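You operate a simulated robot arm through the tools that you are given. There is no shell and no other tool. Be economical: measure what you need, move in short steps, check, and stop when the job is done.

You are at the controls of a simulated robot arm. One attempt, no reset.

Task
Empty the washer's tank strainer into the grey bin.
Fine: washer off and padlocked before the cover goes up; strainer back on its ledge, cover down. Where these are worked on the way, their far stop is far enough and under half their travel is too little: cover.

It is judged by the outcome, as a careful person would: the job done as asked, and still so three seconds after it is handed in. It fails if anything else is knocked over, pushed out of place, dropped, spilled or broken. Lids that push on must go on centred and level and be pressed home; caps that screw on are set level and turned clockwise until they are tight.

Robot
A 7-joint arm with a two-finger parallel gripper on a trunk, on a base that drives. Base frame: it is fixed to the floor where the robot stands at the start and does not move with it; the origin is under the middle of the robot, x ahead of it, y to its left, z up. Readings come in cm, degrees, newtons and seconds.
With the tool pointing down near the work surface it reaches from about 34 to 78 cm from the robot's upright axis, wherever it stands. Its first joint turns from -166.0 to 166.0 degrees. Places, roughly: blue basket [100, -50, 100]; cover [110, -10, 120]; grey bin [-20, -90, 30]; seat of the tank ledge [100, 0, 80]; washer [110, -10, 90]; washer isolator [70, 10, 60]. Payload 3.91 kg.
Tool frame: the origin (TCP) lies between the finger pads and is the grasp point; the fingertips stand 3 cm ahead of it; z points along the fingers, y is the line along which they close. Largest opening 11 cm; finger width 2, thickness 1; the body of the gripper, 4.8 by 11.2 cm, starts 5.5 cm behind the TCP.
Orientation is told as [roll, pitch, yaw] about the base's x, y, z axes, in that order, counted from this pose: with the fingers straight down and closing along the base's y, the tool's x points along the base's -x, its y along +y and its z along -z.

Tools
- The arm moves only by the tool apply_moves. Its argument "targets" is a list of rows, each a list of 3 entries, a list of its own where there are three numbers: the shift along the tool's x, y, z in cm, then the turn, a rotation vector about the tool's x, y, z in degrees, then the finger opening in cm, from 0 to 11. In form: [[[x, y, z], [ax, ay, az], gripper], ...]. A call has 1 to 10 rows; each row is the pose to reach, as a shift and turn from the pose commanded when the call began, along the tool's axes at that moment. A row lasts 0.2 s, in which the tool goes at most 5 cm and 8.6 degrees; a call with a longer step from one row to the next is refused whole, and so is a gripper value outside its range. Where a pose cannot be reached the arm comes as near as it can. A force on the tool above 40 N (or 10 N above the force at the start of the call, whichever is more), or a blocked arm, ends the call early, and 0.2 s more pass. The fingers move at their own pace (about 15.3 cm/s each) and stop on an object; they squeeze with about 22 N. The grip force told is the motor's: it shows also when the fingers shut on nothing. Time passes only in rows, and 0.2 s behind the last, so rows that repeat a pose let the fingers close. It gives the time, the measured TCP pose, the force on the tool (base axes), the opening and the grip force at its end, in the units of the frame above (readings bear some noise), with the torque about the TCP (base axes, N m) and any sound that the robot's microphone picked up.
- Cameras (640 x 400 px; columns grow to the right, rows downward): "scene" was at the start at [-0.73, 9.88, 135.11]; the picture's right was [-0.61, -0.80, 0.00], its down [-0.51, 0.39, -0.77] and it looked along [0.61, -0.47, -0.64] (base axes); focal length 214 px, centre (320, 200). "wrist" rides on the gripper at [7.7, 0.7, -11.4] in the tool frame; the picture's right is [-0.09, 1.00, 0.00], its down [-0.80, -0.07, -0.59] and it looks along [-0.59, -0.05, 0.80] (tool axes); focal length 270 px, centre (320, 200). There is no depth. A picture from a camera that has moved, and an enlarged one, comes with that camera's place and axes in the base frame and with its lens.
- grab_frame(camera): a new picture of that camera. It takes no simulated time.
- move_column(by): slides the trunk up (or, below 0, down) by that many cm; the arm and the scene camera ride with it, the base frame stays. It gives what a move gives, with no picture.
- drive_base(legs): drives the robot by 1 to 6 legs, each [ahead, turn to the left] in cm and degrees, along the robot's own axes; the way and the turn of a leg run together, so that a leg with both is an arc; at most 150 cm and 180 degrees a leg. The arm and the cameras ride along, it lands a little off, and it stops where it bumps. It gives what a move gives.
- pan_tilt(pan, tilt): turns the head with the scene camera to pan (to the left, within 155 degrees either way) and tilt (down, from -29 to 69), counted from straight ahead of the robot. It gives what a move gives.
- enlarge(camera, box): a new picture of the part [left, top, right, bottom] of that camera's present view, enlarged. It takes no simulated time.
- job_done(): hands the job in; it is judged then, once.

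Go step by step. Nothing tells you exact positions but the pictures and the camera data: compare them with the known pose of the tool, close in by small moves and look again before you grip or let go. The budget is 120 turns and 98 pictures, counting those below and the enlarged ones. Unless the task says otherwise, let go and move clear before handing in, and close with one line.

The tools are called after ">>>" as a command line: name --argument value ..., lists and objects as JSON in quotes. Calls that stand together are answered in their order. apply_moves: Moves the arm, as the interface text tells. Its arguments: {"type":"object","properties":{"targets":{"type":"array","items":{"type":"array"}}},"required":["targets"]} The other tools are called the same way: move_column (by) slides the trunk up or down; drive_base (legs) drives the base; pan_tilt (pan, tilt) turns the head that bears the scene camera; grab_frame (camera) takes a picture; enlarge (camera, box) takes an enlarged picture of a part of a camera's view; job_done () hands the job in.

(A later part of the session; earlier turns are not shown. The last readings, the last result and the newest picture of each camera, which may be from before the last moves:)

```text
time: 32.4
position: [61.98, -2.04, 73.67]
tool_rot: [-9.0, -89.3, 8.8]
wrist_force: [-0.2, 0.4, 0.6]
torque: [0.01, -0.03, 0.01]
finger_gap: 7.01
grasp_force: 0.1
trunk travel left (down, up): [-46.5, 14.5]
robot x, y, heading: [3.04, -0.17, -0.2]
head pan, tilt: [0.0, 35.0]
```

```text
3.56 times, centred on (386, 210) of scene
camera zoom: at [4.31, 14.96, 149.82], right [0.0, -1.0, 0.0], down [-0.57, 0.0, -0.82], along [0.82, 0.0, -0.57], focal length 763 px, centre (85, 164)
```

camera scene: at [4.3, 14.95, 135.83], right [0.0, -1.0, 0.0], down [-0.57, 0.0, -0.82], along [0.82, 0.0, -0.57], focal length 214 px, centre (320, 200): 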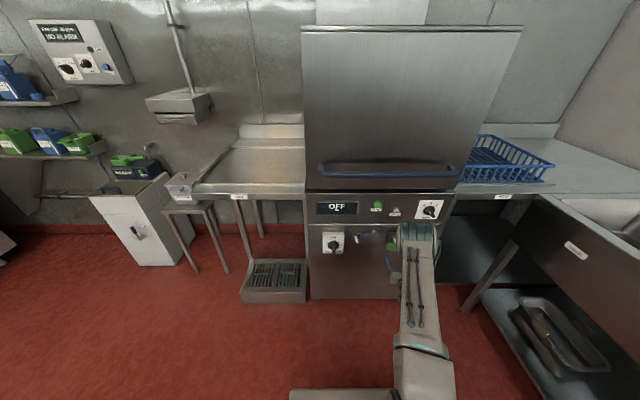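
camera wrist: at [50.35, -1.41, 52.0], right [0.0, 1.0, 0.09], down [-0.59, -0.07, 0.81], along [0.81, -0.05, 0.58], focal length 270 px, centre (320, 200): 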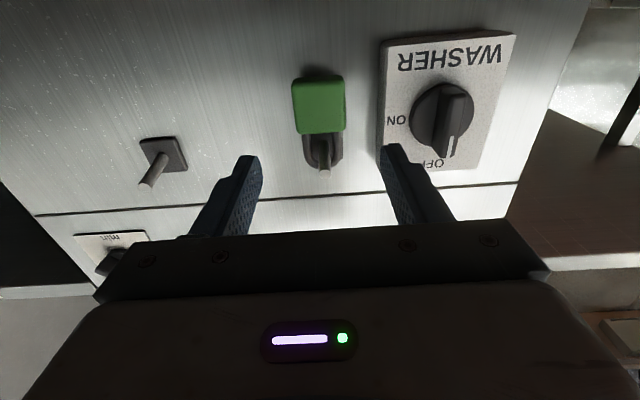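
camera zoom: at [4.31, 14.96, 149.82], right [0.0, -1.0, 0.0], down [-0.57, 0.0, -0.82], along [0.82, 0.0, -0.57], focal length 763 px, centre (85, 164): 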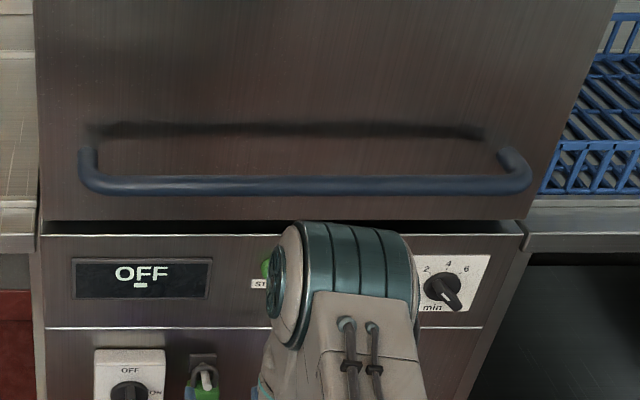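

The handle bar is at x≈72, z≈100, with its middle at y≈-9.4. I'll rise to it while rolling the tool 90° so the fingers close vertically on it.

>>> apply_moves --targets '[[[-2.6, -0.7, 0], [0, 0, 8.5], 8], [[-5.2, -1.5, 0], [0, 0, 17], 8], [[-7.8, -2.2, 0], [0, 0, 25.5], 8], [[-10.4, -3, 0], [0, 0, 34], 8], [[-13, -3.7, 0], [0, 0, 42.5], 8], [[-15.6, -4.5, 0], [0, 0, 51], 8], [[-18.2, -5.2, 0], [0, 0, 59.5], 8], [[-20.8, -6, 0], [0, 0, 68], 8], [[-23.4, -6.7, 0], [0, 0, 76.5], 8], [[-26.3, -7.4, 0], [0, 0, 85], 8]]'

>>> apply_moves --targets '[[[0, 0, 0], [0, 0, 5], 8], [[0, 0, 1], [0, 0, 5], 8]]'

>>> grab_frame --camera "wrist"

>>> grab_frame --camera "scene"

```text
time: 34.6
position: [62.46, -9.48, 100.02]
tool_rot: [89.2, -4.9, -90.1]
wrist_force: [0.7, 0.7, -0.6]
torque: [-0.02, 0.02, 0.0]
finger_gap: 8.01
grasp_force: 0.0
trunk travel left (down, up): [-46.5, 14.5]
robot x, y, heading: [2.97, -0.26, -0.1]
head pan, tilt: [0.0, 35.0]
```

```text
time: 35.2
position: [63.33, -9.48, 99.94]
tool_rot: [89.3, 0.0, -90.1]
wrist_force: [0.0, 0.3, -0.5]
torque: [-0.01, 0.01, -0.02]
finger_gap: 8.01
grasp_force: 0.1
trunk travel left (down, up): [-46.5, 14.5]
robot x, y, heading: [3.3, 0.07, 0.0]
head pan, tilt: [0.0, 35.0]
```

```text
56 pictures are left
camera wrist: at [51.82, -1.86, 100.65], right [0.01, -0.09, 1.0], down [-0.6, -0.8, -0.06], along [0.8, -0.59, -0.06], focal length 270 px, centre (320, 200)
```

wrist: 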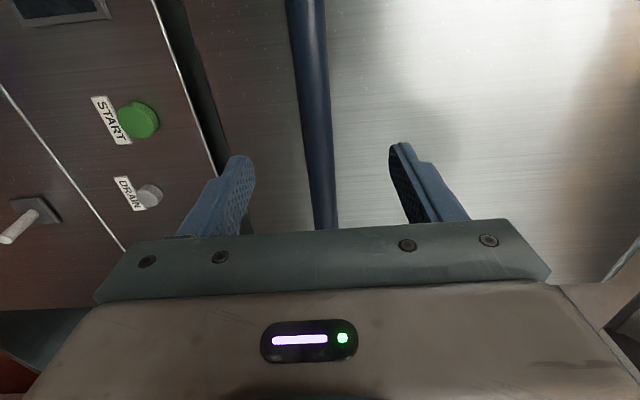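

```text
55 pictures are left
camera scene: at [4.29, 14.95, 149.83], right [0.0, -1.0, 0.0], down [-0.57, 0.0, -0.82], along [0.82, 0.0, -0.57], focal length 214 px, centre (320, 200)
```

scene: 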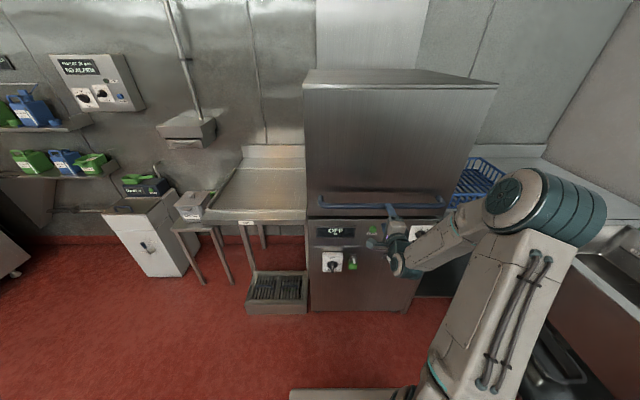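

The bar is centred between the fingers. Advance 8 cm and close on it.

>>> apply_moves --targets '[[[0, 0, 3], [0, 0, 0], 8], [[0, 0, 6], [0, 0, 0], 8], [[0, 0, 8.2], [0, 0, 0], 8], [[0, 0, 8.2], [0, 0, 0], 1], [[0, 0, 8.2], [0, 0, 0], 1], [[0, 0, 8.2], [0, 0, 0], 1]]'

>>> grab_frame --camera "wrist"

```text
time: 36.6
position: [71.54, -9.44, 99.55]
tool_rot: [89.0, -0.1, -90.2]
wrist_force: [-1.8, 0.5, -8.9]
torque: [0.13, 0.03, -0.36]
finger_gap: 2.35
grasp_force: 45.0
trunk travel left (down, up): [-46.5, 14.5]
robot x, y, heading: [2.78, -0.15, -0.2]
head pan, tilt: [0.0, 35.0]
```

```text
54 pictures are left
camera wrist: at [60.12, -1.81, 100.34], right [0.01, -0.09, 1.0], down [-0.6, -0.8, -0.06], along [0.8, -0.59, -0.06], focal length 270 px, centre (320, 200)
```

wrist: 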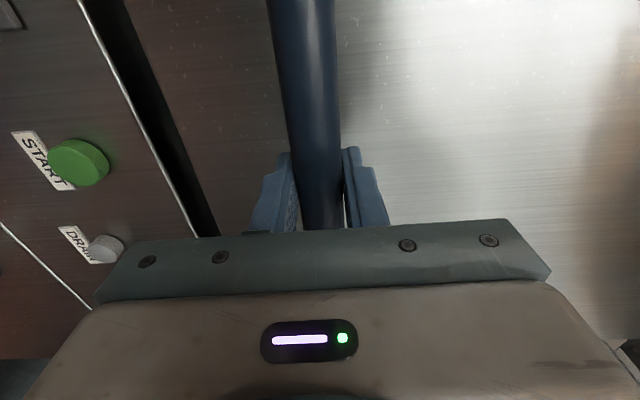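

Handle gripped. I'll lift gently, with the arm first.

>>> apply_moves --targets '[[[0, 1, 0], [0, 0, 0], 1], [[0, 3, 0], [0, 0, 0], 1], [[0, 5.5, 0], [0, 0, 0], 1], [[0, 8, 0], [0, 0, 0], 1], [[0, 10.5, 0], [0, 0, 0], 1], [[0, 13, 0], [0, 0, 0], 1]]'

```text
time: 38.0
position: [71.55, -9.44, 113.25]
tool_rot: [89.8, -0.2, -90.2]
wrist_force: [-0.4, -3.3, 5.6]
torque: [0.08, -0.39, -0.57]
finger_gap: 2.35
grasp_force: 45.0
trunk travel left (down, up): [-46.5, 14.5]
robot x, y, heading: [2.62, -0.16, -0.2]
head pan, tilt: [0.0, 35.0]
```

It rises easily. Continue up.

>>> apply_moves --targets '[[[0, 2.5, 0], [0, 0, 0], 1], [[0, 5, 0], [0, 0, 0], 1], [[0, 7.5, 0], [0, 0, 0], 1], [[0, 10, 0], [0, 0, 0], 1], [[0, 12.5, 0], [0, 0, 0], 1], [[0, 15, 0], [0, 0, 0], 1], [[0, 17.5, 0], [0, 0, 0], 1], [[0, 20, 0], [0, 0, 0], 1]]'

>>> grab_frame --camera "scene"

```text
time: 39.8
position: [71.57, -9.3, 133.44]
tool_rot: [89.9, -0.3, -90.2]
wrist_force: [-12.3, 0.0, 4.8]
torque: [0.06, -0.31, 0.19]
finger_gap: 2.35
grasp_force: 44.8
trunk travel left (down, up): [-46.5, 14.5]
robot x, y, heading: [2.86, -0.34, -0.1]
head pan, tilt: [0.0, 35.0]
```

```text
53 pictures are left
camera scene: at [4.01, 14.95, 149.86], right [0.0, -1.0, 0.0], down [-0.57, 0.0, -0.82], along [0.82, 0.0, -0.57], focal length 214 px, centre (320, 200)
```

scene: 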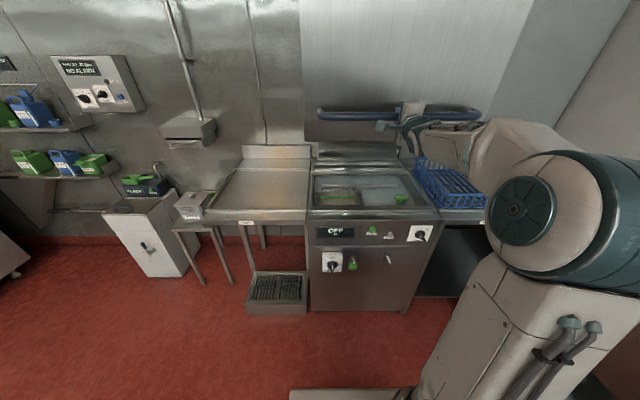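

The cover is up 34 cm and the tank is visible. I'll continue toward the stop.

>>> apply_moves --targets '[[[0, 2, 0], [0, 0, 0], 1], [[0, 4, 0], [0, 0, 0], 1], [[0, 6, 0], [0, 0, 0], 1], [[0, 8, 0], [0, 0, 0], 1], [[0, 10, 0], [0, 0, 0], 1], [[0, 12, 0], [0, 0, 0], 1]]'

>>> enlarge --camera "scene" --box '[300, 130, 500, 270]'

```text
time: 40.7
position: [71.65, -9.45, 139.58]
tool_rot: [88.5, 0.0, -90.4]
wrist_force: [-16.0, -1.0, -2.5]
torque: [0.12, -0.12, 0.81]
finger_gap: 2.38
grasp_force: 45.4
trunk travel left (down, up): [-46.5, 14.5]
robot x, y, heading: [2.81, -0.3, 0.0]
head pan, tilt: [0.0, 35.0]
stopped in row 4: the force on the tool passed its limit at 50 N (the readings are from after the stop); the commanded pose is now the measured one
```

```text
2.86 times, centred on (400, 200) of scene
camera zoom: at [3.94, 14.94, 149.84], right [0.0, -1.0, 0.0], down [-0.57, 0.0, -0.82], along [0.82, 0.0, -0.57], focal length 613 px, centre (91, 200)
```

zoom: 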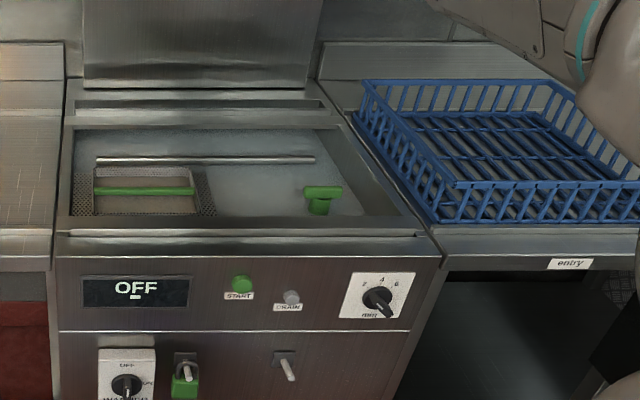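

The cover is at its far stop (40 cm up). I'll release the handle, back off and see that it stays.

>>> apply_moves --targets '[[[0, -0.4, 0], [0, 0, 0], 1], [[0, -0.4, 0], [0, 0, 0], 6], [[0, -0.4, 0], [0, 0, 0], 7], [[0, -0.4, -4], [0, 0, 0], 8], [[0, -0.4, -9], [0, 0, 0], 8], [[0, -0.4, -14], [0, 0, 0], 8]]'

>>> grab_frame --camera "scene"

```text
time: 42.1
position: [57.98, -9.22, 139.38]
tool_rot: [88.5, 0.1, -89.6]
wrist_force: [-0.7, -8.6, -0.1]
torque: [0.06, 0.0, 0.65]
finger_gap: 8.02
grasp_force: 0.0
trunk travel left (down, up): [-46.5, 14.5]
robot x, y, heading: [3.24, -0.28, -0.3]
head pan, tilt: [0.0, 35.0]
```

```text
51 pictures are left
camera scene: at [4.18, 14.87, 149.84], right [0.0, -1.0, 0.0], down [-0.57, 0.0, -0.82], along [0.82, 0.0, -0.57], focal length 214 px, centre (320, 200)
```

scene: 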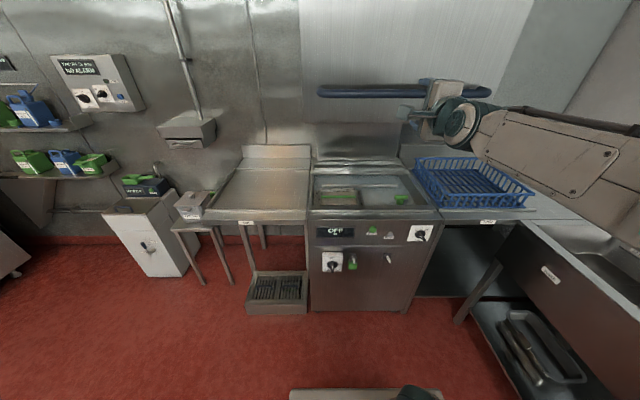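

The cover stays up. Now I'll lower the arm and pitch the tool down, with the fingers closing front-to-back for the strainer's cross-bar.

>>> apply_moves --targets '[[[0, -2, -1], [8.5, 0, 0], 8], [[0, -4, -2], [17, 0, 0], 8], [[0, -6, -3], [25.5, 0, 0], 8], [[0, -9, -4], [34, 0, 0], 8], [[0, -12, -4], [42.5, 0, 0], 8], [[0, -15, -4], [51, 0, 0], 8], [[0, -18, -4], [59.5, 0, 0], 8], [[0, -21, -4], [68, 0, 0], 8], [[0, -24, -4], [76.5, 0, 0], 8], [[0, -26, -4], [85, 0, 0], 8]]'

>>> grab_frame --camera "scene"

```text
time: 44.3
position: [53.5, -9.37, 113.55]
tool_rot: [3.4, -0.1, -90.2]
wrist_force: [-0.4, -0.1, -0.2]
torque: [0.0, -0.02, 0.02]
finger_gap: 8.01
grasp_force: 0.1
trunk travel left (down, up): [-46.5, 14.5]
robot x, y, heading: [2.89, 0.08, 0.1]
head pan, tilt: [0.0, 35.0]
```

```text
50 pictures are left
camera scene: at [4.32, 15.07, 149.82], right [0.0, -1.0, 0.0], down [-0.57, 0.0, -0.82], along [0.82, 0.0, -0.57], focal length 214 px, centre (320, 200)
```

scene: 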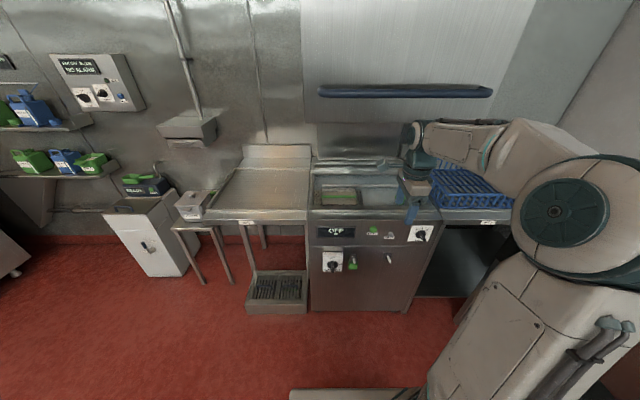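

I'll lower the column to keep the arm under the cover, shift left toward the strainer, then drive closer.

>>> move_column --by -14

>>> apply_moves --targets '[[[3, 0, 0], [4, 0, 0], 8], [[6, 0, 0], [4, 0, 0], 8], [[9, 0, 0], [4, 0, 0], 8], [[12, 0, 0], [4, 0, 0], 8], [[14, 0, 0], [4, 0, 0], 8]]'

>>> drive_base --legs '[[22, 0]]'

>>> grab_frame --camera "wrist"

>>> grab_frame --camera "scene"

```text
time: 46.0
position: [53.38, -9.41, 99.48]
tool_rot: [3.5, 0.0, -90.3]
wrist_force: [0.1, -1.2, 0.4]
torque: [-0.02, -0.01, 0.02]
finger_gap: 7.99
grasp_force: 0.1
trunk travel left (down, up): [-32.5, 28.5]
robot x, y, heading: [3.34, -0.15, -0.2]
head pan, tilt: [0.0, 35.0]
```

```text
time: 47.2
position: [53.35, 4.65, 99.38]
tool_rot: [-0.6, 0.1, -90.2]
wrist_force: [-0.3, -0.6, -0.6]
torque: [0.01, 0.05, -0.01]
finger_gap: 8.03
grasp_force: 0.0
trunk travel left (down, up): [-32.5, 28.5]
robot x, y, heading: [2.76, 0.24, -0.1]
head pan, tilt: [0.0, 35.0]
```

```text
time: 48.9
position: [75.6, 4.61, 99.25]
tool_rot: [-0.6, 0.0, -90.3]
wrist_force: [0.0, -0.3, -0.2]
torque: [0.01, 0.0, 0.01]
finger_gap: 7.99
grasp_force: 0.1
trunk travel left (down, up): [-32.5, 28.5]
robot x, y, heading: [25.35, -0.02, 0.4]
head pan, tilt: [0.0, 35.0]
```

```text
49 pictures are left
camera wrist: at [76.27, 12.13, 110.67], right [1.0, -0.09, -0.01], down [-0.07, -0.8, 0.6], along [-0.06, -0.59, -0.8], focal length 270 px, centre (320, 200)
```

wrist: 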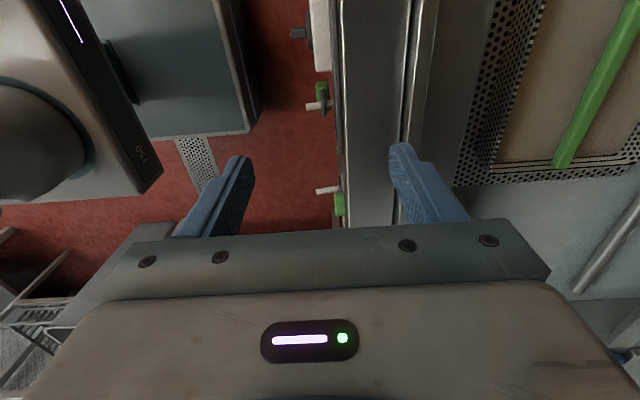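

```text
48 pictures are left
camera scene: at [26.39, 14.91, 135.83], right [0.0, -1.0, 0.0], down [-0.57, 0.0, -0.82], along [0.82, 0.0, -0.57], focal length 214 px, centre (320, 200)
```

scene: 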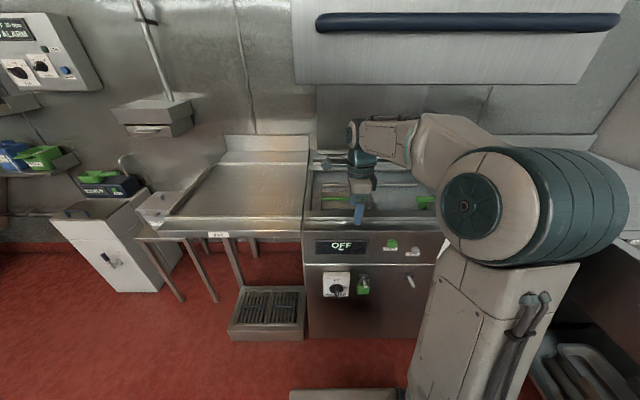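

The strainer's green bar is near [100, 4.7, 85.5], running left-right. I'll drive 12 cm closer, then move above it.

>>> drive_base --legs '[[12, 0]]'

>>> apply_moves --targets '[[[0, 2.5, 0], [0, 0, 0], 8], [[0, 5, 0], [0, 0, 0], 7], [[0, 7.5, 0], [0, 0, 0], 6], [[0, 10, 0], [0, 0, 0], 6]]'

>>> grab_frame --camera "wrist"

>>> grab_frame --camera "scene"

```text
time: 50.1
position: [87.5, 4.38, 99.32]
tool_rot: [-0.6, 0.0, -90.2]
wrist_force: [-0.8, 0.0, 0.6]
torque: [0.0, 0.02, 0.0]
finger_gap: 7.99
grasp_force: 0.1
trunk travel left (down, up): [-32.5, 28.5]
robot x, y, heading: [37.09, -0.23, 0.1]
head pan, tilt: [0.0, 35.0]
```

```text
time: 51.1
position: [97.44, 4.34, 99.22]
tool_rot: [-0.7, 0.1, -90.3]
wrist_force: [-0.8, -0.2, 0.3]
torque: [-0.03, -0.04, 0.0]
finger_gap: 6.01
grasp_force: 0.1
trunk travel left (down, up): [-32.5, 28.5]
robot x, y, heading: [37.41, -0.39, -0.3]
head pan, tilt: [0.0, 35.0]
```

```text
47 pictures are left
camera wrist: at [98.25, 11.9, 110.57], right [1.0, -0.09, -0.01], down [-0.07, -0.8, 0.6], along [-0.06, -0.59, -0.8], focal length 270 px, centre (320, 200)
```

wrist: 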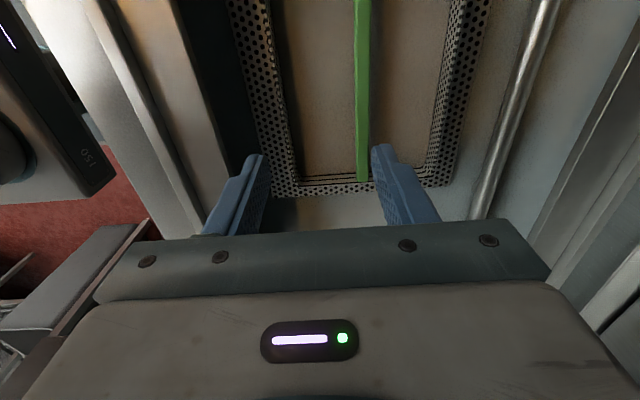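

```text
46 pictures are left
camera scene: at [38.44, 14.88, 135.83], right [0.0, -1.0, 0.0], down [-0.57, 0.0, -0.82], along [0.82, 0.0, -0.57], focal length 214 px, centre (320, 200)
```

scene: 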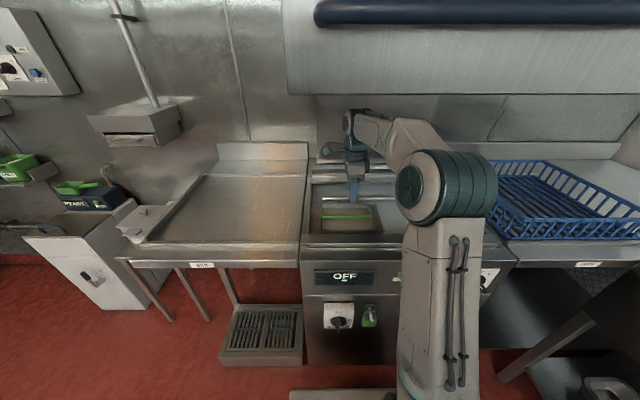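

>>> enlarge --camera "scene" --box '[300, 170, 420, 250]'

>>> enlarge --camera "wrist" --box '[200, 0, 520, 210]'

```text
5.00 times, centred on (360, 210) of scene
camera zoom: at [38.44, 14.88, 135.83], right [0.0, -1.0, 0.0], down [-0.57, 0.0, -0.82], along [0.82, 0.0, -0.57], focal length 1072 px, centre (120, 150)
```

zoom: 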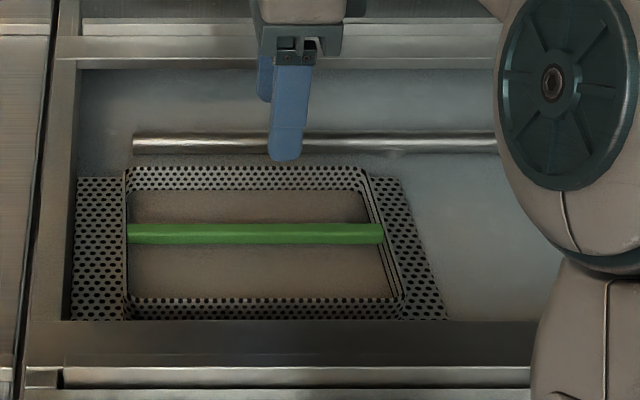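

```text
1.90 times, centred on (360, 105) of wrist
camera zoom: at [98.25, 11.9, 110.57], right [1.0, -0.09, -0.01], down [-0.07, -0.8, 0.6], along [-0.06, -0.59, -0.8], focal length 515 px, centre (244, 381)
```

zoom: 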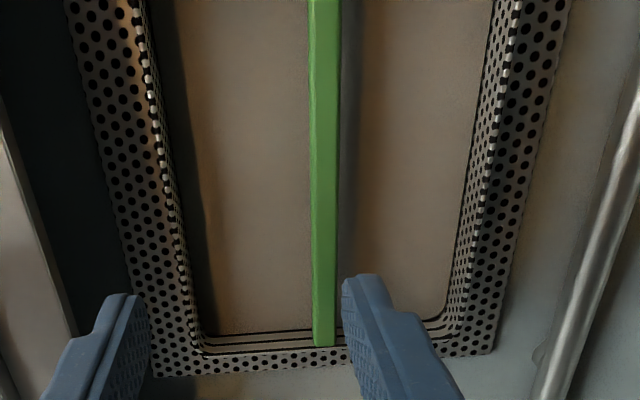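

The bar is ~[101.3, 4.7, 84.5], about 1.4 cm thick. I'll centre above it and go down partway to check.

>>> apply_moves --targets '[[[0.2, 2, 1], [0.6, 0, 0], 6], [[0.4, 3.9, 4], [0.6, 0, 0], 5], [[0.4, 3.9, 7], [0.6, 0, 0], 5], [[0.4, 3.9, 9], [0.6, 0, 0], 5]]'

>>> grab_frame --camera "wrist"

>>> enlarge --camera "scene" --box '[300, 170, 420, 250]'

```text
time: 52.1
position: [101.44, 4.71, 90.45]
tool_rot: [-1.2, 0.2, -90.3]
wrist_force: [0.0, 0.3, -0.6]
torque: [0.01, -0.01, 0.01]
finger_gap: 5.0
grasp_force: 0.0
trunk travel left (down, up): [-32.5, 28.5]
robot x, y, heading: [37.41, -0.04, -0.1]
head pan, tilt: [0.0, 35.0]
```

```text
43 pictures are left
camera wrist: at [102.39, 12.32, 101.68], right [1.0, -0.09, -0.02], down [-0.06, -0.8, 0.6], along [-0.07, -0.59, -0.8], focal length 270 px, centre (320, 200)
```

wrist: 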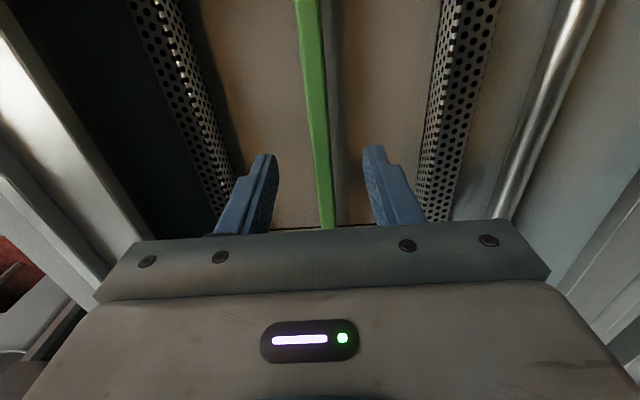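

```text
5.00 times, centred on (360, 210) of scene
camera zoom: at [38.43, 14.88, 135.83], right [0.0, -1.0, 0.0], down [-0.57, 0.0, -0.82], along [0.82, 0.0, -0.57], focal length 1072 px, centre (120, 150)
```

zoom: 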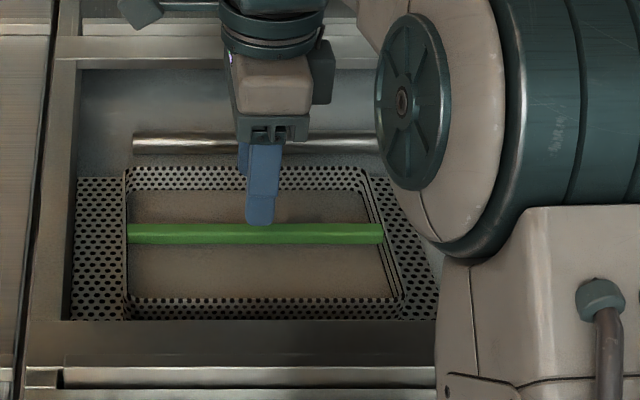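

Well aligned. Descend to the bar and close.

>>> apply_moves --targets '[[[0, -0.2, 2], [-1.2, 0, 0], 5], [[0, -0.2, 4], [-1.2, 0, 0], 5], [[0, -0.2, 5.2], [-1.2, 0, 0], 5], [[0, -0.2, 5.2], [-1.2, 0, 0], 0.3], [[0, -0.2, 5.2], [-1.2, 0, 0], 0.3], [[0, -0.2, 5.2], [-1.2, 0, 0], 0.3]]'

>>> grab_frame --camera "wrist"

>>> enlarge --camera "scene" --box '[300, 170, 420, 250]'

```text
time: 53.5
position: [101.15, 4.95, 85.0]
tool_rot: [0.0, 0.1, -90.2]
wrist_force: [2.4, 0.5, -0.6]
torque: [0.04, -0.02, 0.06]
finger_gap: 1.36
grasp_force: 21.9
trunk travel left (down, up): [-32.5, 28.5]
robot x, y, heading: [36.88, -0.02, -0.1]
head pan, tilt: [0.0, 35.0]
```

```text
41 pictures are left
camera wrist: at [101.81, 12.53, 96.37], right [1.0, -0.09, 0.0], down [-0.07, -0.8, 0.59], along [-0.05, -0.59, -0.8], focal length 270 px, centre (320, 200)
```

wrist: 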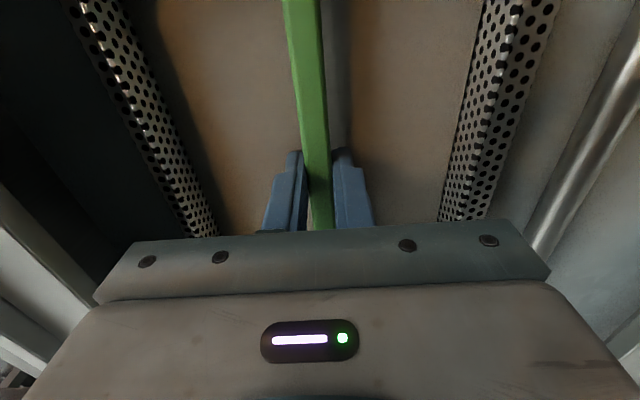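

```text
5.00 times, centred on (360, 210) of scene
camera zoom: at [38.45, 14.88, 135.83], right [0.0, -1.0, 0.0], down [-0.57, 0.0, -0.82], along [0.82, 0.0, -0.57], focal length 1072 px, centre (120, 150)
```

zoom: 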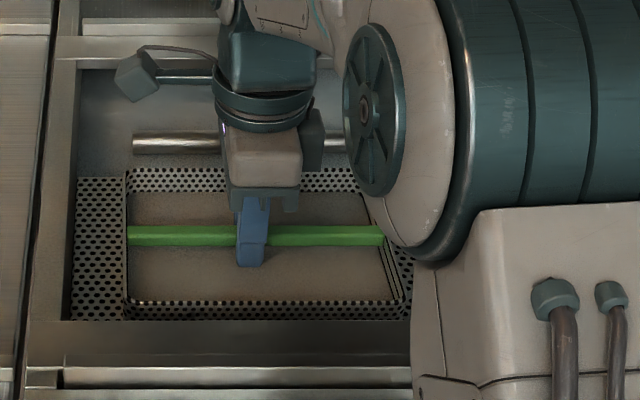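

The bar is gripped at its centre (1.36 cm). I'll lift slowly and straight.

>>> apply_moves --targets '[[[0, 0, -0.5], [0, 0, 0], 0.3], [[0, 0, -1.5], [0, 0, 0], 0.3], [[0, 0, -2.5], [0, 0, 0], 0.3], [[0, 0, -4], [0, 0, 0], 0.3], [[0, 0, -6], [0, 0, 0], 0.3], [[0, 0, -8], [0, 0, 0], 0.3], [[0, 0, -10], [0, 0, 0], 0.3]]'

>>> enlarge --camera "scene" --box '[290, 130, 450, 250]'

```text
time: 55.1
position: [101.11, 4.77, 95.08]
tool_rot: [0.1, 0.0, -90.2]
wrist_force: [0.6, -0.4, -3.5]
torque: [-0.01, 0.0, 0.06]
finger_gap: 1.33
grasp_force: 22.4
trunk travel left (down, up): [-32.5, 28.5]
robot x, y, heading: [37.34, -0.33, -0.3]
head pan, tilt: [0.0, 35.0]
```

```text
3.33 times, centred on (370, 190) of scene
camera zoom: at [38.47, 14.89, 135.83], right [0.0, -1.0, 0.0], down [-0.57, 0.0, -0.82], along [0.82, 0.0, -0.57], focal length 715 px, centre (153, 233)
```

zoom: 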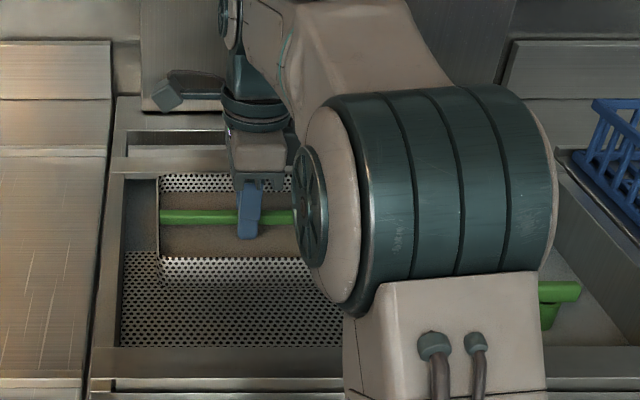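

It's light (3.5 N). Continue lifting to clear the tank rim.

>>> apply_moves --targets '[[[0, 0, -2], [0, 0, 0], 0.3], [[0, 0, -4], [0, 0, 0], 0.3], [[0, 0, -6], [0, 0, 0], 0.3], [[0, 0, -8.3], [0, 0, 0], 0.3]]'

>>> enlarge --camera "scene" --box '[290, 90, 450, 250]'

>>> grab_frame --camera "wrist"

```text
time: 56.1
position: [101.0, 4.88, 103.44]
tool_rot: [0.1, 0.1, -90.2]
wrist_force: [0.1, -1.0, -2.8]
torque: [-0.01, -0.03, 0.01]
finger_gap: 1.35
grasp_force: 22.2
trunk travel left (down, up): [-32.5, 28.5]
robot x, y, heading: [37.18, -0.21, -0.1]
head pan, tilt: [0.0, 35.0]
```

```text
2.50 times, centred on (370, 170) of scene
camera zoom: at [38.47, 14.89, 135.82], right [0.0, -1.0, 0.0], down [-0.57, 0.0, -0.82], along [0.82, 0.0, -0.57], focal length 536 px, centre (195, 275)
```

zoom: 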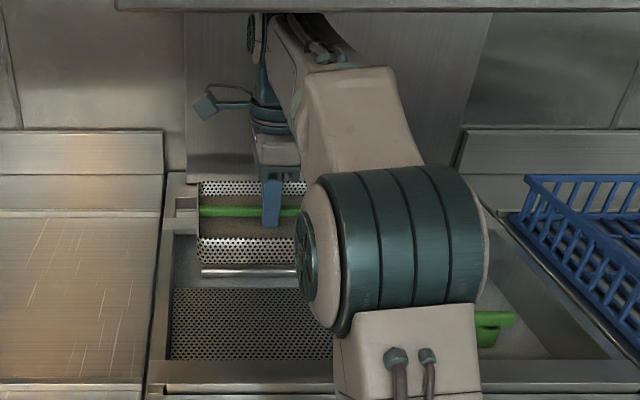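

```text
37 pictures are left
camera wrist: at [101.71, 12.48, 114.69], right [1.0, -0.09, 0.0], down [-0.07, -0.8, 0.59], along [-0.05, -0.59, -0.8], focal length 270 px, centre (320, 200)
```

wrist: 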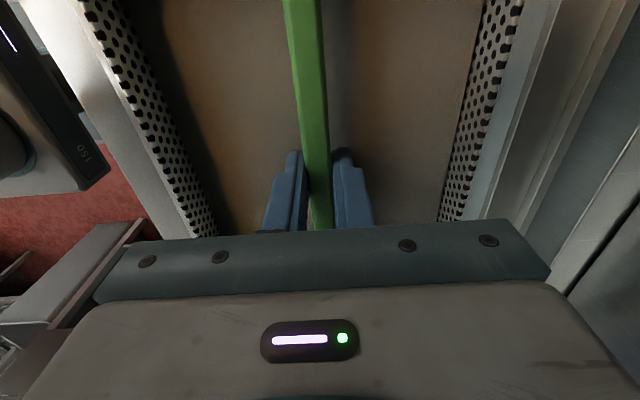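

The basket is about 5 cm deep and its bottom is clear of the rim at z≈98. I'll lower slightly for cover clearance and drive back out.

>>> apply_moves --targets '[[[0, 0, 0.7], [0, 0, 0], 0.3], [[0, 0, 1.5], [0, 0, 0], 0.3], [[0, -1.5, 1.5], [0, 0, 0], 0.3], [[0, -3, 1.5], [0, 0, 0], 0.3], [[0, -4, 1.5], [0, 0, 0], 0.3]]'

>>> drive_base --legs '[[-20, 0], [-40, 0]]'

>>> pan_tilt --pan -65 --tilt 40

>>> grab_frame --camera "scene"

```text
time: 57.3
position: [97.17, 4.8, 101.9]
tool_rot: [0.0, 0.0, -90.3]
wrist_force: [-0.5, 1.0, -2.8]
torque: [0.03, 0.04, -0.02]
finger_gap: 1.34
grasp_force: 22.7
trunk travel left (down, up): [-32.5, 28.5]
robot x, y, heading: [37.46, -0.04, -0.0]
head pan, tilt: [0.0, 35.0]
```

```text
time: 61.0
position: [37.27, 5.19, 101.71]
tool_rot: [0.0, 0.0, -89.9]
wrist_force: [0.1, 0.3, -3.3]
torque: [0.01, -0.03, -0.01]
finger_gap: 1.34
grasp_force: 21.4
trunk travel left (down, up): [-32.5, 28.5]
robot x, y, heading: [-22.71, -0.39, 0.2]
head pan, tilt: [0.0, 35.0]
```

```text
time: 62.4
position: [37.35, 5.12, 101.73]
tool_rot: [0.0, 0.0, -89.8]
wrist_force: [-0.5, 0.1, -2.9]
torque: [-0.03, 0.02, -0.02]
finger_gap: 1.31
grasp_force: 21.7
trunk travel left (down, up): [-32.5, 28.5]
robot x, y, heading: [-23.09, -0.22, 0.1]
head pan, tilt: [-65.0, 40.0]
```

```text
36 pictures are left
camera scene: at [-26.62, 7.04, 135.07], right [-0.9, -0.43, 0.0], down [-0.28, 0.58, -0.77], along [0.33, -0.69, -0.64], focal length 214 px, centre (320, 200)
```

scene: 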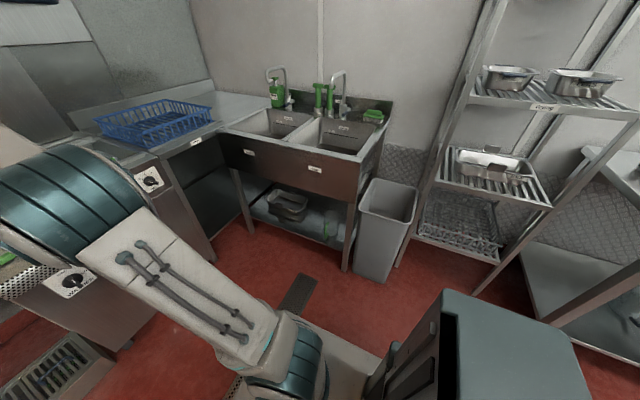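

The bin opening spans x -35..-8, y -107..-75, with its rim at z≈60. I'll back a touch and turn right to face it.

>>> drive_base --legs '[[-4, 0], [0, -45], [0, -45]]'

>>> pan_tilt --pan 0 --tilt 45

>>> grab_frame --camera "scene"

```text
time: 67.4
position: [-21.53, -60.39, 101.86]
tool_rot: [-0.1, 0.1, 180.0]
wrist_force: [-0.8, -0.2, -2.9]
torque: [-0.03, 0.02, 0.0]
finger_gap: 1.33
grasp_force: 21.8
trunk travel left (down, up): [-32.5, 28.5]
robot x, y, heading: [-26.71, -0.17, -89.6]
head pan, tilt: [-65.0, 40.0]
```

```text
time: 68.8
position: [-21.57, -60.37, 101.79]
tool_rot: [0.0, 0.0, 179.9]
wrist_force: [0.6, -0.6, -2.9]
torque: [-0.01, -0.02, -0.02]
finger_gap: 1.33
grasp_force: 22.1
trunk travel left (down, up): [-32.5, 28.5]
robot x, y, heading: [-26.5, -0.77, -90.1]
head pan, tilt: [0.0, 45.0]
```

```text
35 pictures are left
camera scene: at [-11.58, -0.78, 134.35], right [-1.0, 0.0, 0.0], down [0.0, 0.71, -0.71], along [0.0, -0.71, -0.71], focal length 214 px, centre (320, 200)
```

scene: 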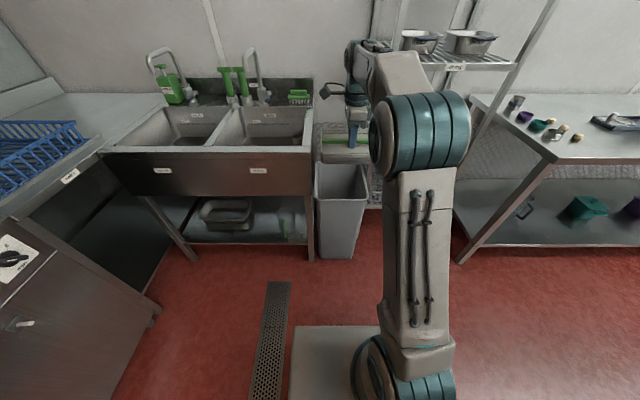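

Aligned with the bin. I'll shift 2 cm away from the sink side, drive forward so the basket is over the bin, and check.

>>> apply_moves --targets '[[[-1, 0, 0], [0, 0, 0], 0.3], [[-2, 0, 0], [0, 0, 0], 0.3]]'

>>> drive_base --legs '[[30, 0]]'

>>> grab_frame --camera "scene"

>>> grab_frame --camera "wrist"

```text
time: 69.3
position: [-23.6, -60.22, 101.74]
tool_rot: [0.0, 0.0, 179.9]
wrist_force: [0.0, -0.6, -1.9]
torque: [-0.02, -0.03, 0.01]
finger_gap: 1.34
grasp_force: 21.9
trunk travel left (down, up): [-32.5, 28.5]
robot x, y, heading: [-26.79, -0.18, -89.8]
head pan, tilt: [0.0, 45.0]
```

```text
time: 71.4
position: [-23.18, -89.85, 101.78]
tool_rot: [-0.1, 0.1, -179.7]
wrist_force: [-0.2, 0.2, -3.3]
torque: [-0.02, -0.03, 0.0]
finger_gap: 1.33
grasp_force: 21.5
trunk travel left (down, up): [-32.5, 28.5]
robot x, y, heading: [-26.75, -30.13, -89.9]
head pan, tilt: [0.0, 45.0]
```

```text
34 pictures are left
camera scene: at [-11.46, -30.38, 134.34], right [-1.0, -0.01, 0.0], down [-0.01, 0.71, -0.71], along [0.01, -0.71, -0.71], focal length 214 px, centre (320, 200)
```

scene: 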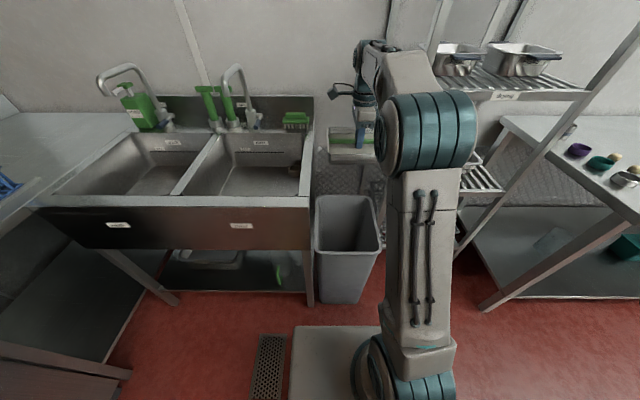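

```text
33 pictures are left
camera wrist: at [-15.45, -90.66, 113.06], right [-0.08, -1.0, 0.0], down [-0.8, 0.07, 0.59], along [-0.59, 0.05, -0.8], focal length 270 px, centre (320, 200)
```

wrist: 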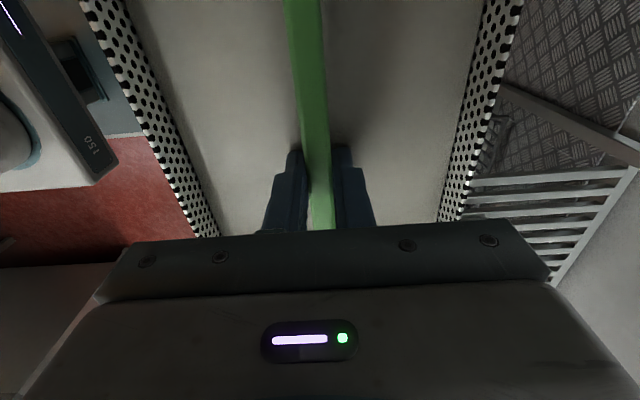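

The basket is over the bin at about [-23, -90]. I'll lower the column 25 cm, bringing the basket just over the rim.

>>> move_column --by -25

>>> grab_frame --camera "scene"

```text
time: 74.0
position: [-23.08, -89.94, 76.73]
tool_rot: [0.0, 0.0, -179.8]
wrist_force: [-0.5, -0.8, -3.5]
torque: [-0.01, -0.03, 0.02]
finger_gap: 1.35
grasp_force: 21.7
trunk travel left (down, up): [-7.5, 53.5]
robot x, y, heading: [-26.53, -30.16, -89.5]
head pan, tilt: [0.0, 45.0]
```

```text
32 pictures are left
camera scene: at [-11.46, -30.37, 109.35], right [-1.0, -0.01, 0.0], down [-0.01, 0.71, -0.71], along [0.01, -0.71, -0.71], focal length 214 px, centre (320, 200)
```

scene: 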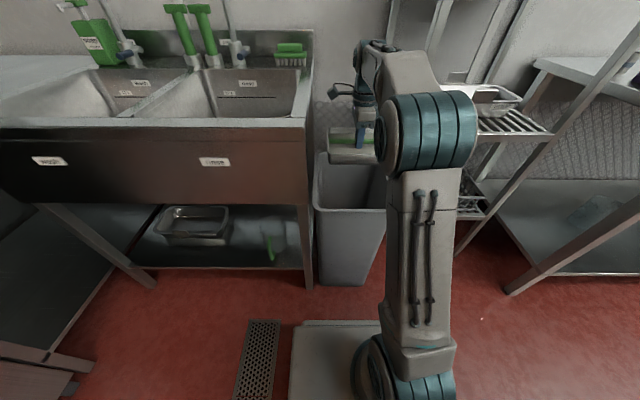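

Bin rim geometry agrees. Now tilt the basket: pitch the tool up, staying over the bin.

>>> apply_moves --targets '[[[0, 0, 0], [-8.5, 0, 0], 0.3], [[0, 0, 0], [-17, 0, 0], 0.3], [[0, 0, 0], [-25.5, 0, 0], 0.3], [[0, 0, 0], [-34, 0, 0], 0.3], [[0, 0, 0], [-42.5, 0, 0], 0.3], [[0, 0, 0], [-51, 0, 0], 0.3], [[0, 0, -0.5], [-59.5, 0, 0], 0.3], [[0, 0, -1], [-68, 0, 0], 0.3], [[0, 0, -1.5], [-76.5, 0, 0], 0.3], [[0, 0, -2], [-85, 0, 0], 0.3]]'

>>> grab_frame --camera "scene"

>>> grab_frame --camera "wrist"

```text
time: 75.9
position: [-15.53, -87.82, 80.68]
tool_rot: [68.1, 3.4, -168.7]
wrist_force: [-12.0, -0.2, -4.6]
torque: [0.29, -0.2, -0.8]
finger_gap: 1.72
grasp_force: 22.2
out of reach, approached as far as the arm can: row 8, 9
trunk travel left (down, up): [-7.5, 53.5]
robot x, y, heading: [-26.72, -30.09, -90.4]
head pan, tilt: [0.0, 45.0]
stopped in row 9: the force on the tool passed its limit at 74 N (the readings are from after the stop); the commanded pose is now the measured one
```

```text
31 pictures are left
camera scene: at [-11.6, -30.57, 109.36], right [-1.0, 0.0, 0.0], down [0.0, 0.71, -0.71], along [0.0, -0.71, -0.71], focal length 214 px, centre (320, 200)
```

scene: 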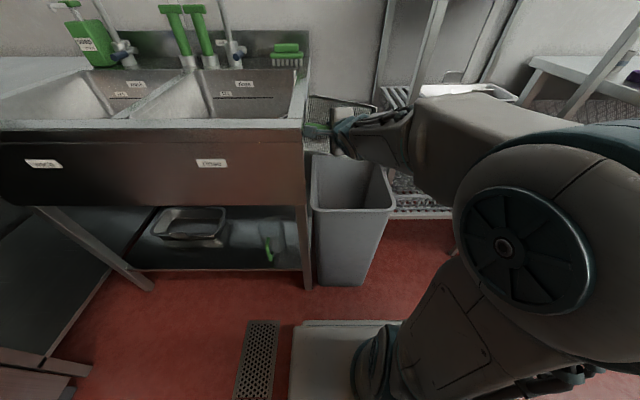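

```text
30 pictures are left
camera wrist: at [-10.37, -76.18, 85.82], right [-0.07, -0.39, 0.92], down [-0.91, 0.41, 0.11], along [-0.42, -0.82, -0.38], focal length 270 px, centre (320, 200)
```

wrist: 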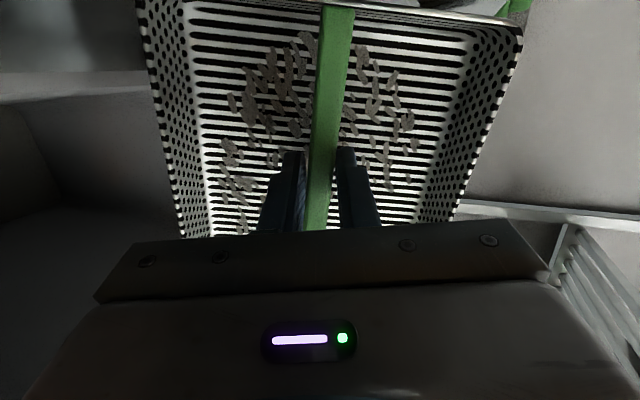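

The arm hit a reach limit, drifted toward the sink and touched it. I'll move the basket away from the sink (toward -x) in small steps and look.

>>> apply_moves --targets '[[[-1.5, 0, 0], [0, 0, 0], 0.3], [[-3, 0, 0], [0, 0, 0], 0.3], [[-5, 0, 0], [0, 0, 0], 0.3], [[-7, 0, 0], [0, 0, 0], 0.3]]'

>>> enlarge --camera "scene" --box '[260, 70, 460, 230]'

>>> grab_frame --camera "wrist"

```text
time: 76.9
position: [-21.84, -88.95, 80.37]
tool_rot: [68.4, 3.3, -168.1]
wrist_force: [0.6, -0.3, -1.3]
torque: [0.04, -0.03, 0.0]
finger_gap: 1.36
grasp_force: 22.1
trunk travel left (down, up): [-7.5, 53.5]
robot x, y, heading: [-26.55, -30.03, -89.9]
head pan, tilt: [0.0, 45.0]
```

```text
2.50 times, centred on (360, 150) of scene
camera zoom: at [-11.46, -30.46, 109.34], right [-1.0, 0.0, 0.0], down [0.0, 0.71, -0.71], along [0.0, -0.71, -0.71], focal length 536 px, centre (220, 325)
```

zoom: 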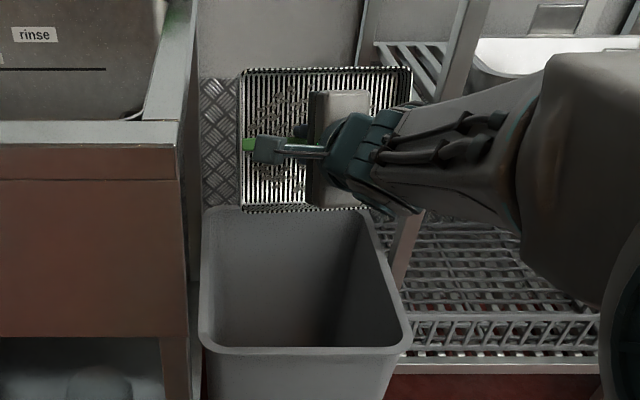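

```text
28 pictures are left
camera wrist: at [-16.76, -77.48, 85.56], right [-0.06, -0.39, 0.92], down [-0.91, 0.4, 0.11], along [-0.41, -0.83, -0.38], focal length 270 px, centre (320, 200)
```

wrist: 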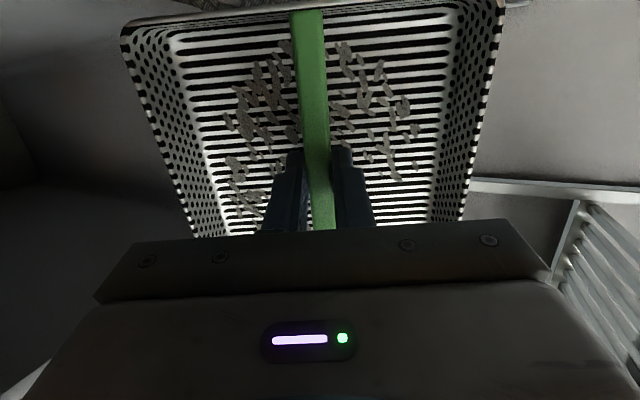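

Most of the load fell into the bin, but bits still cling, so more tilt is needed. I'll back the base 5 cm while extending the arm to give the wrist room, and straighten the yaw.

>>> drive_base --legs '[[-6, 0]]'

>>> apply_moves --targets '[[[-0.5, 0.9, 2.2], [-0.35, -5.5, 2.2], 0.3], [[-1.03, 1.86, 4.53], [-0.7, -11.1, 4.4], 0.3], [[-1.3, 2.3, 5.6], [-0.7, -11.1, 4.4], 0.3]]'

>>> drive_base --legs '[[-5, 0]]'

>>> grab_frame --camera "scene"

```text
time: 77.9
position: [-21.9, -83.09, 80.33]
tool_rot: [68.4, 3.3, -168.2]
wrist_force: [0.1, -0.6, -1.0]
torque: [0.02, -0.04, 0.03]
finger_gap: 1.36
grasp_force: 22.2
trunk travel left (down, up): [-7.5, 53.5]
robot x, y, heading: [-26.51, -24.18, -90.2]
head pan, tilt: [0.0, 45.0]
```

```text
time: 78.7
position: [-21.77, -89.29, 80.34]
tool_rot: [68.4, 3.1, 179.9]
wrist_force: [-0.3, -0.4, -0.9]
torque: [0.05, -0.08, 0.02]
finger_gap: 1.33
grasp_force: 22.4
trunk travel left (down, up): [-7.5, 53.5]
robot x, y, heading: [-26.58, -24.17, -89.7]
head pan, tilt: [0.0, 45.0]
```

```text
time: 79.6
position: [-21.87, -84.28, 80.35]
tool_rot: [68.4, 3.3, 179.7]
wrist_force: [0.2, 0.1, -0.8]
torque: [0.05, 0.01, -0.01]
finger_gap: 1.33
grasp_force: 21.7
trunk travel left (down, up): [-7.5, 53.5]
robot x, y, heading: [-26.5, -18.65, -90.2]
head pan, tilt: [0.0, 45.0]
```

```text
27 pictures are left
camera scene: at [-11.46, -19.47, 109.35], right [-1.0, 0.0, 0.0], down [0.0, 0.71, -0.71], along [0.0, -0.71, -0.71], focal length 214 px, centre (320, 200)
```

scene: 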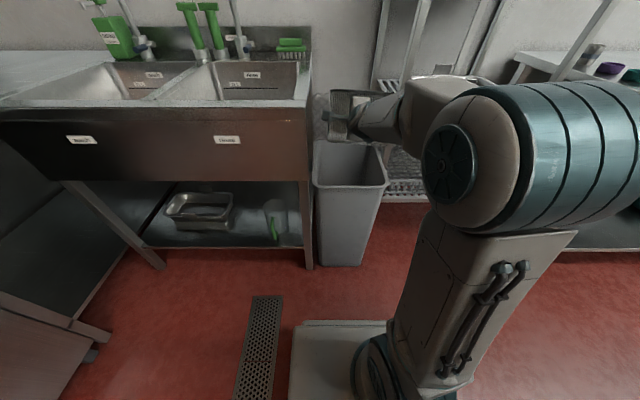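

Now extend and tilt further past horizontal, in small steps.

>>> apply_moves --targets '[[[-0.5, 1, 1], [0, 0, 0], 0.3], [[-1, 2.5, 2.2], [-6, 0, 0], 0.3], [[-1.3, 4, 3], [-13, 0, 0], 0.3], [[-1.3, 5.74, 3.65], [-21, 0, 0], 0.3], [[-1.3, 5.74, 3.65], [-29, 0, 0], 0.3]]'

>>> enlarge --camera "scene" --box '[280, 60, 480, 220]'

>>> grab_frame --camera "wrist"

```text
time: 80.8
position: [-23.3, -89.79, 84.2]
tool_rot: [97.7, 3.3, 180.0]
wrist_force: [-0.6, -0.4, -1.3]
torque: [0.05, -0.03, 0.04]
finger_gap: 1.34
grasp_force: 22.0
trunk travel left (down, up): [-7.5, 53.5]
robot x, y, heading: [-26.58, -19.07, -90.1]
head pan, tilt: [0.0, 45.0]
```

```text
2.50 times, centred on (380, 140) of scene
camera zoom: at [-11.46, -19.45, 109.35], right [-1.0, 0.0, 0.0], down [0.0, 0.71, -0.71], along [0.0, -0.71, -0.71], focal length 536 px, centre (170, 350)
```

zoom: 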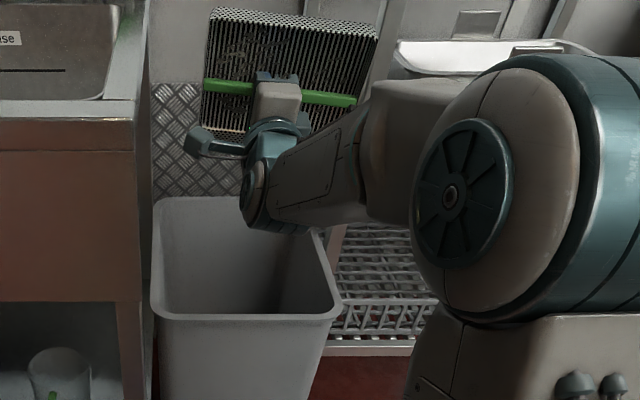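

```text
25 pictures are left
camera wrist: at [-15.61, -78.46, 83.73], right [-0.14, 0.13, 0.98], down [-0.79, 0.58, -0.19], along [-0.6, -0.8, 0.02], focal length 270 px, centre (320, 200)
```

wrist: 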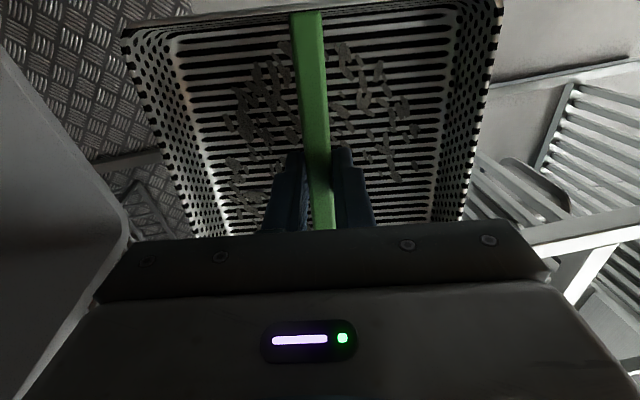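

The extra tilt works. Bits still cling, so I'll tilt to ~130° while raising, then shake.

>>> apply_moves --targets '[[[0, 1, 0.1], [-7, 0, 0], 0.3], [[0, 2, 0.3], [-14, 0, 0], 0.3], [[0, 3, 0.4], [-21, 0, 0], 0.3], [[0, 4, 0.5], [-28, 0, 0], 0.3], [[0, 4, 0.5], [-34, 0, 0], 0.3]]'

>>> grab_frame --camera "wrist"

```text
time: 82.0
position: [-23.59, -89.76, 88.23]
tool_rot: [131.6, 3.3, 179.8]
wrist_force: [-0.3, 0.5, -0.8]
torque: [0.07, -0.03, 0.04]
finger_gap: 1.34
grasp_force: 21.9
trunk travel left (down, up): [-7.5, 53.5]
robot x, y, heading: [-26.58, -19.11, -90.3]
head pan, tilt: [0.0, 45.0]
```

```text
24 pictures are left
camera wrist: at [-15.51, -80.83, 81.48], right [-0.13, 0.66, 0.74], down [-0.77, 0.4, -0.49], along [-0.62, -0.63, 0.46], focal length 270 px, centre (320, 200)
```

wrist: 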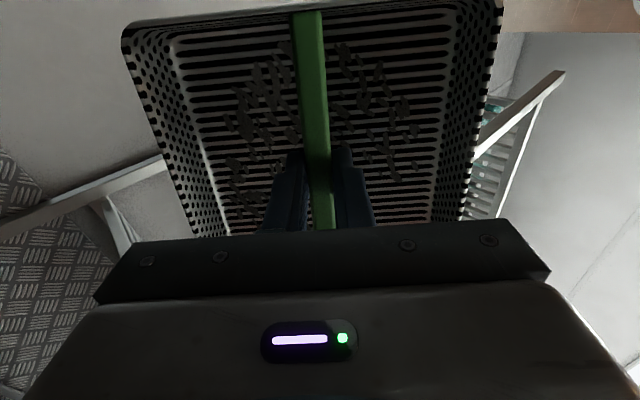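

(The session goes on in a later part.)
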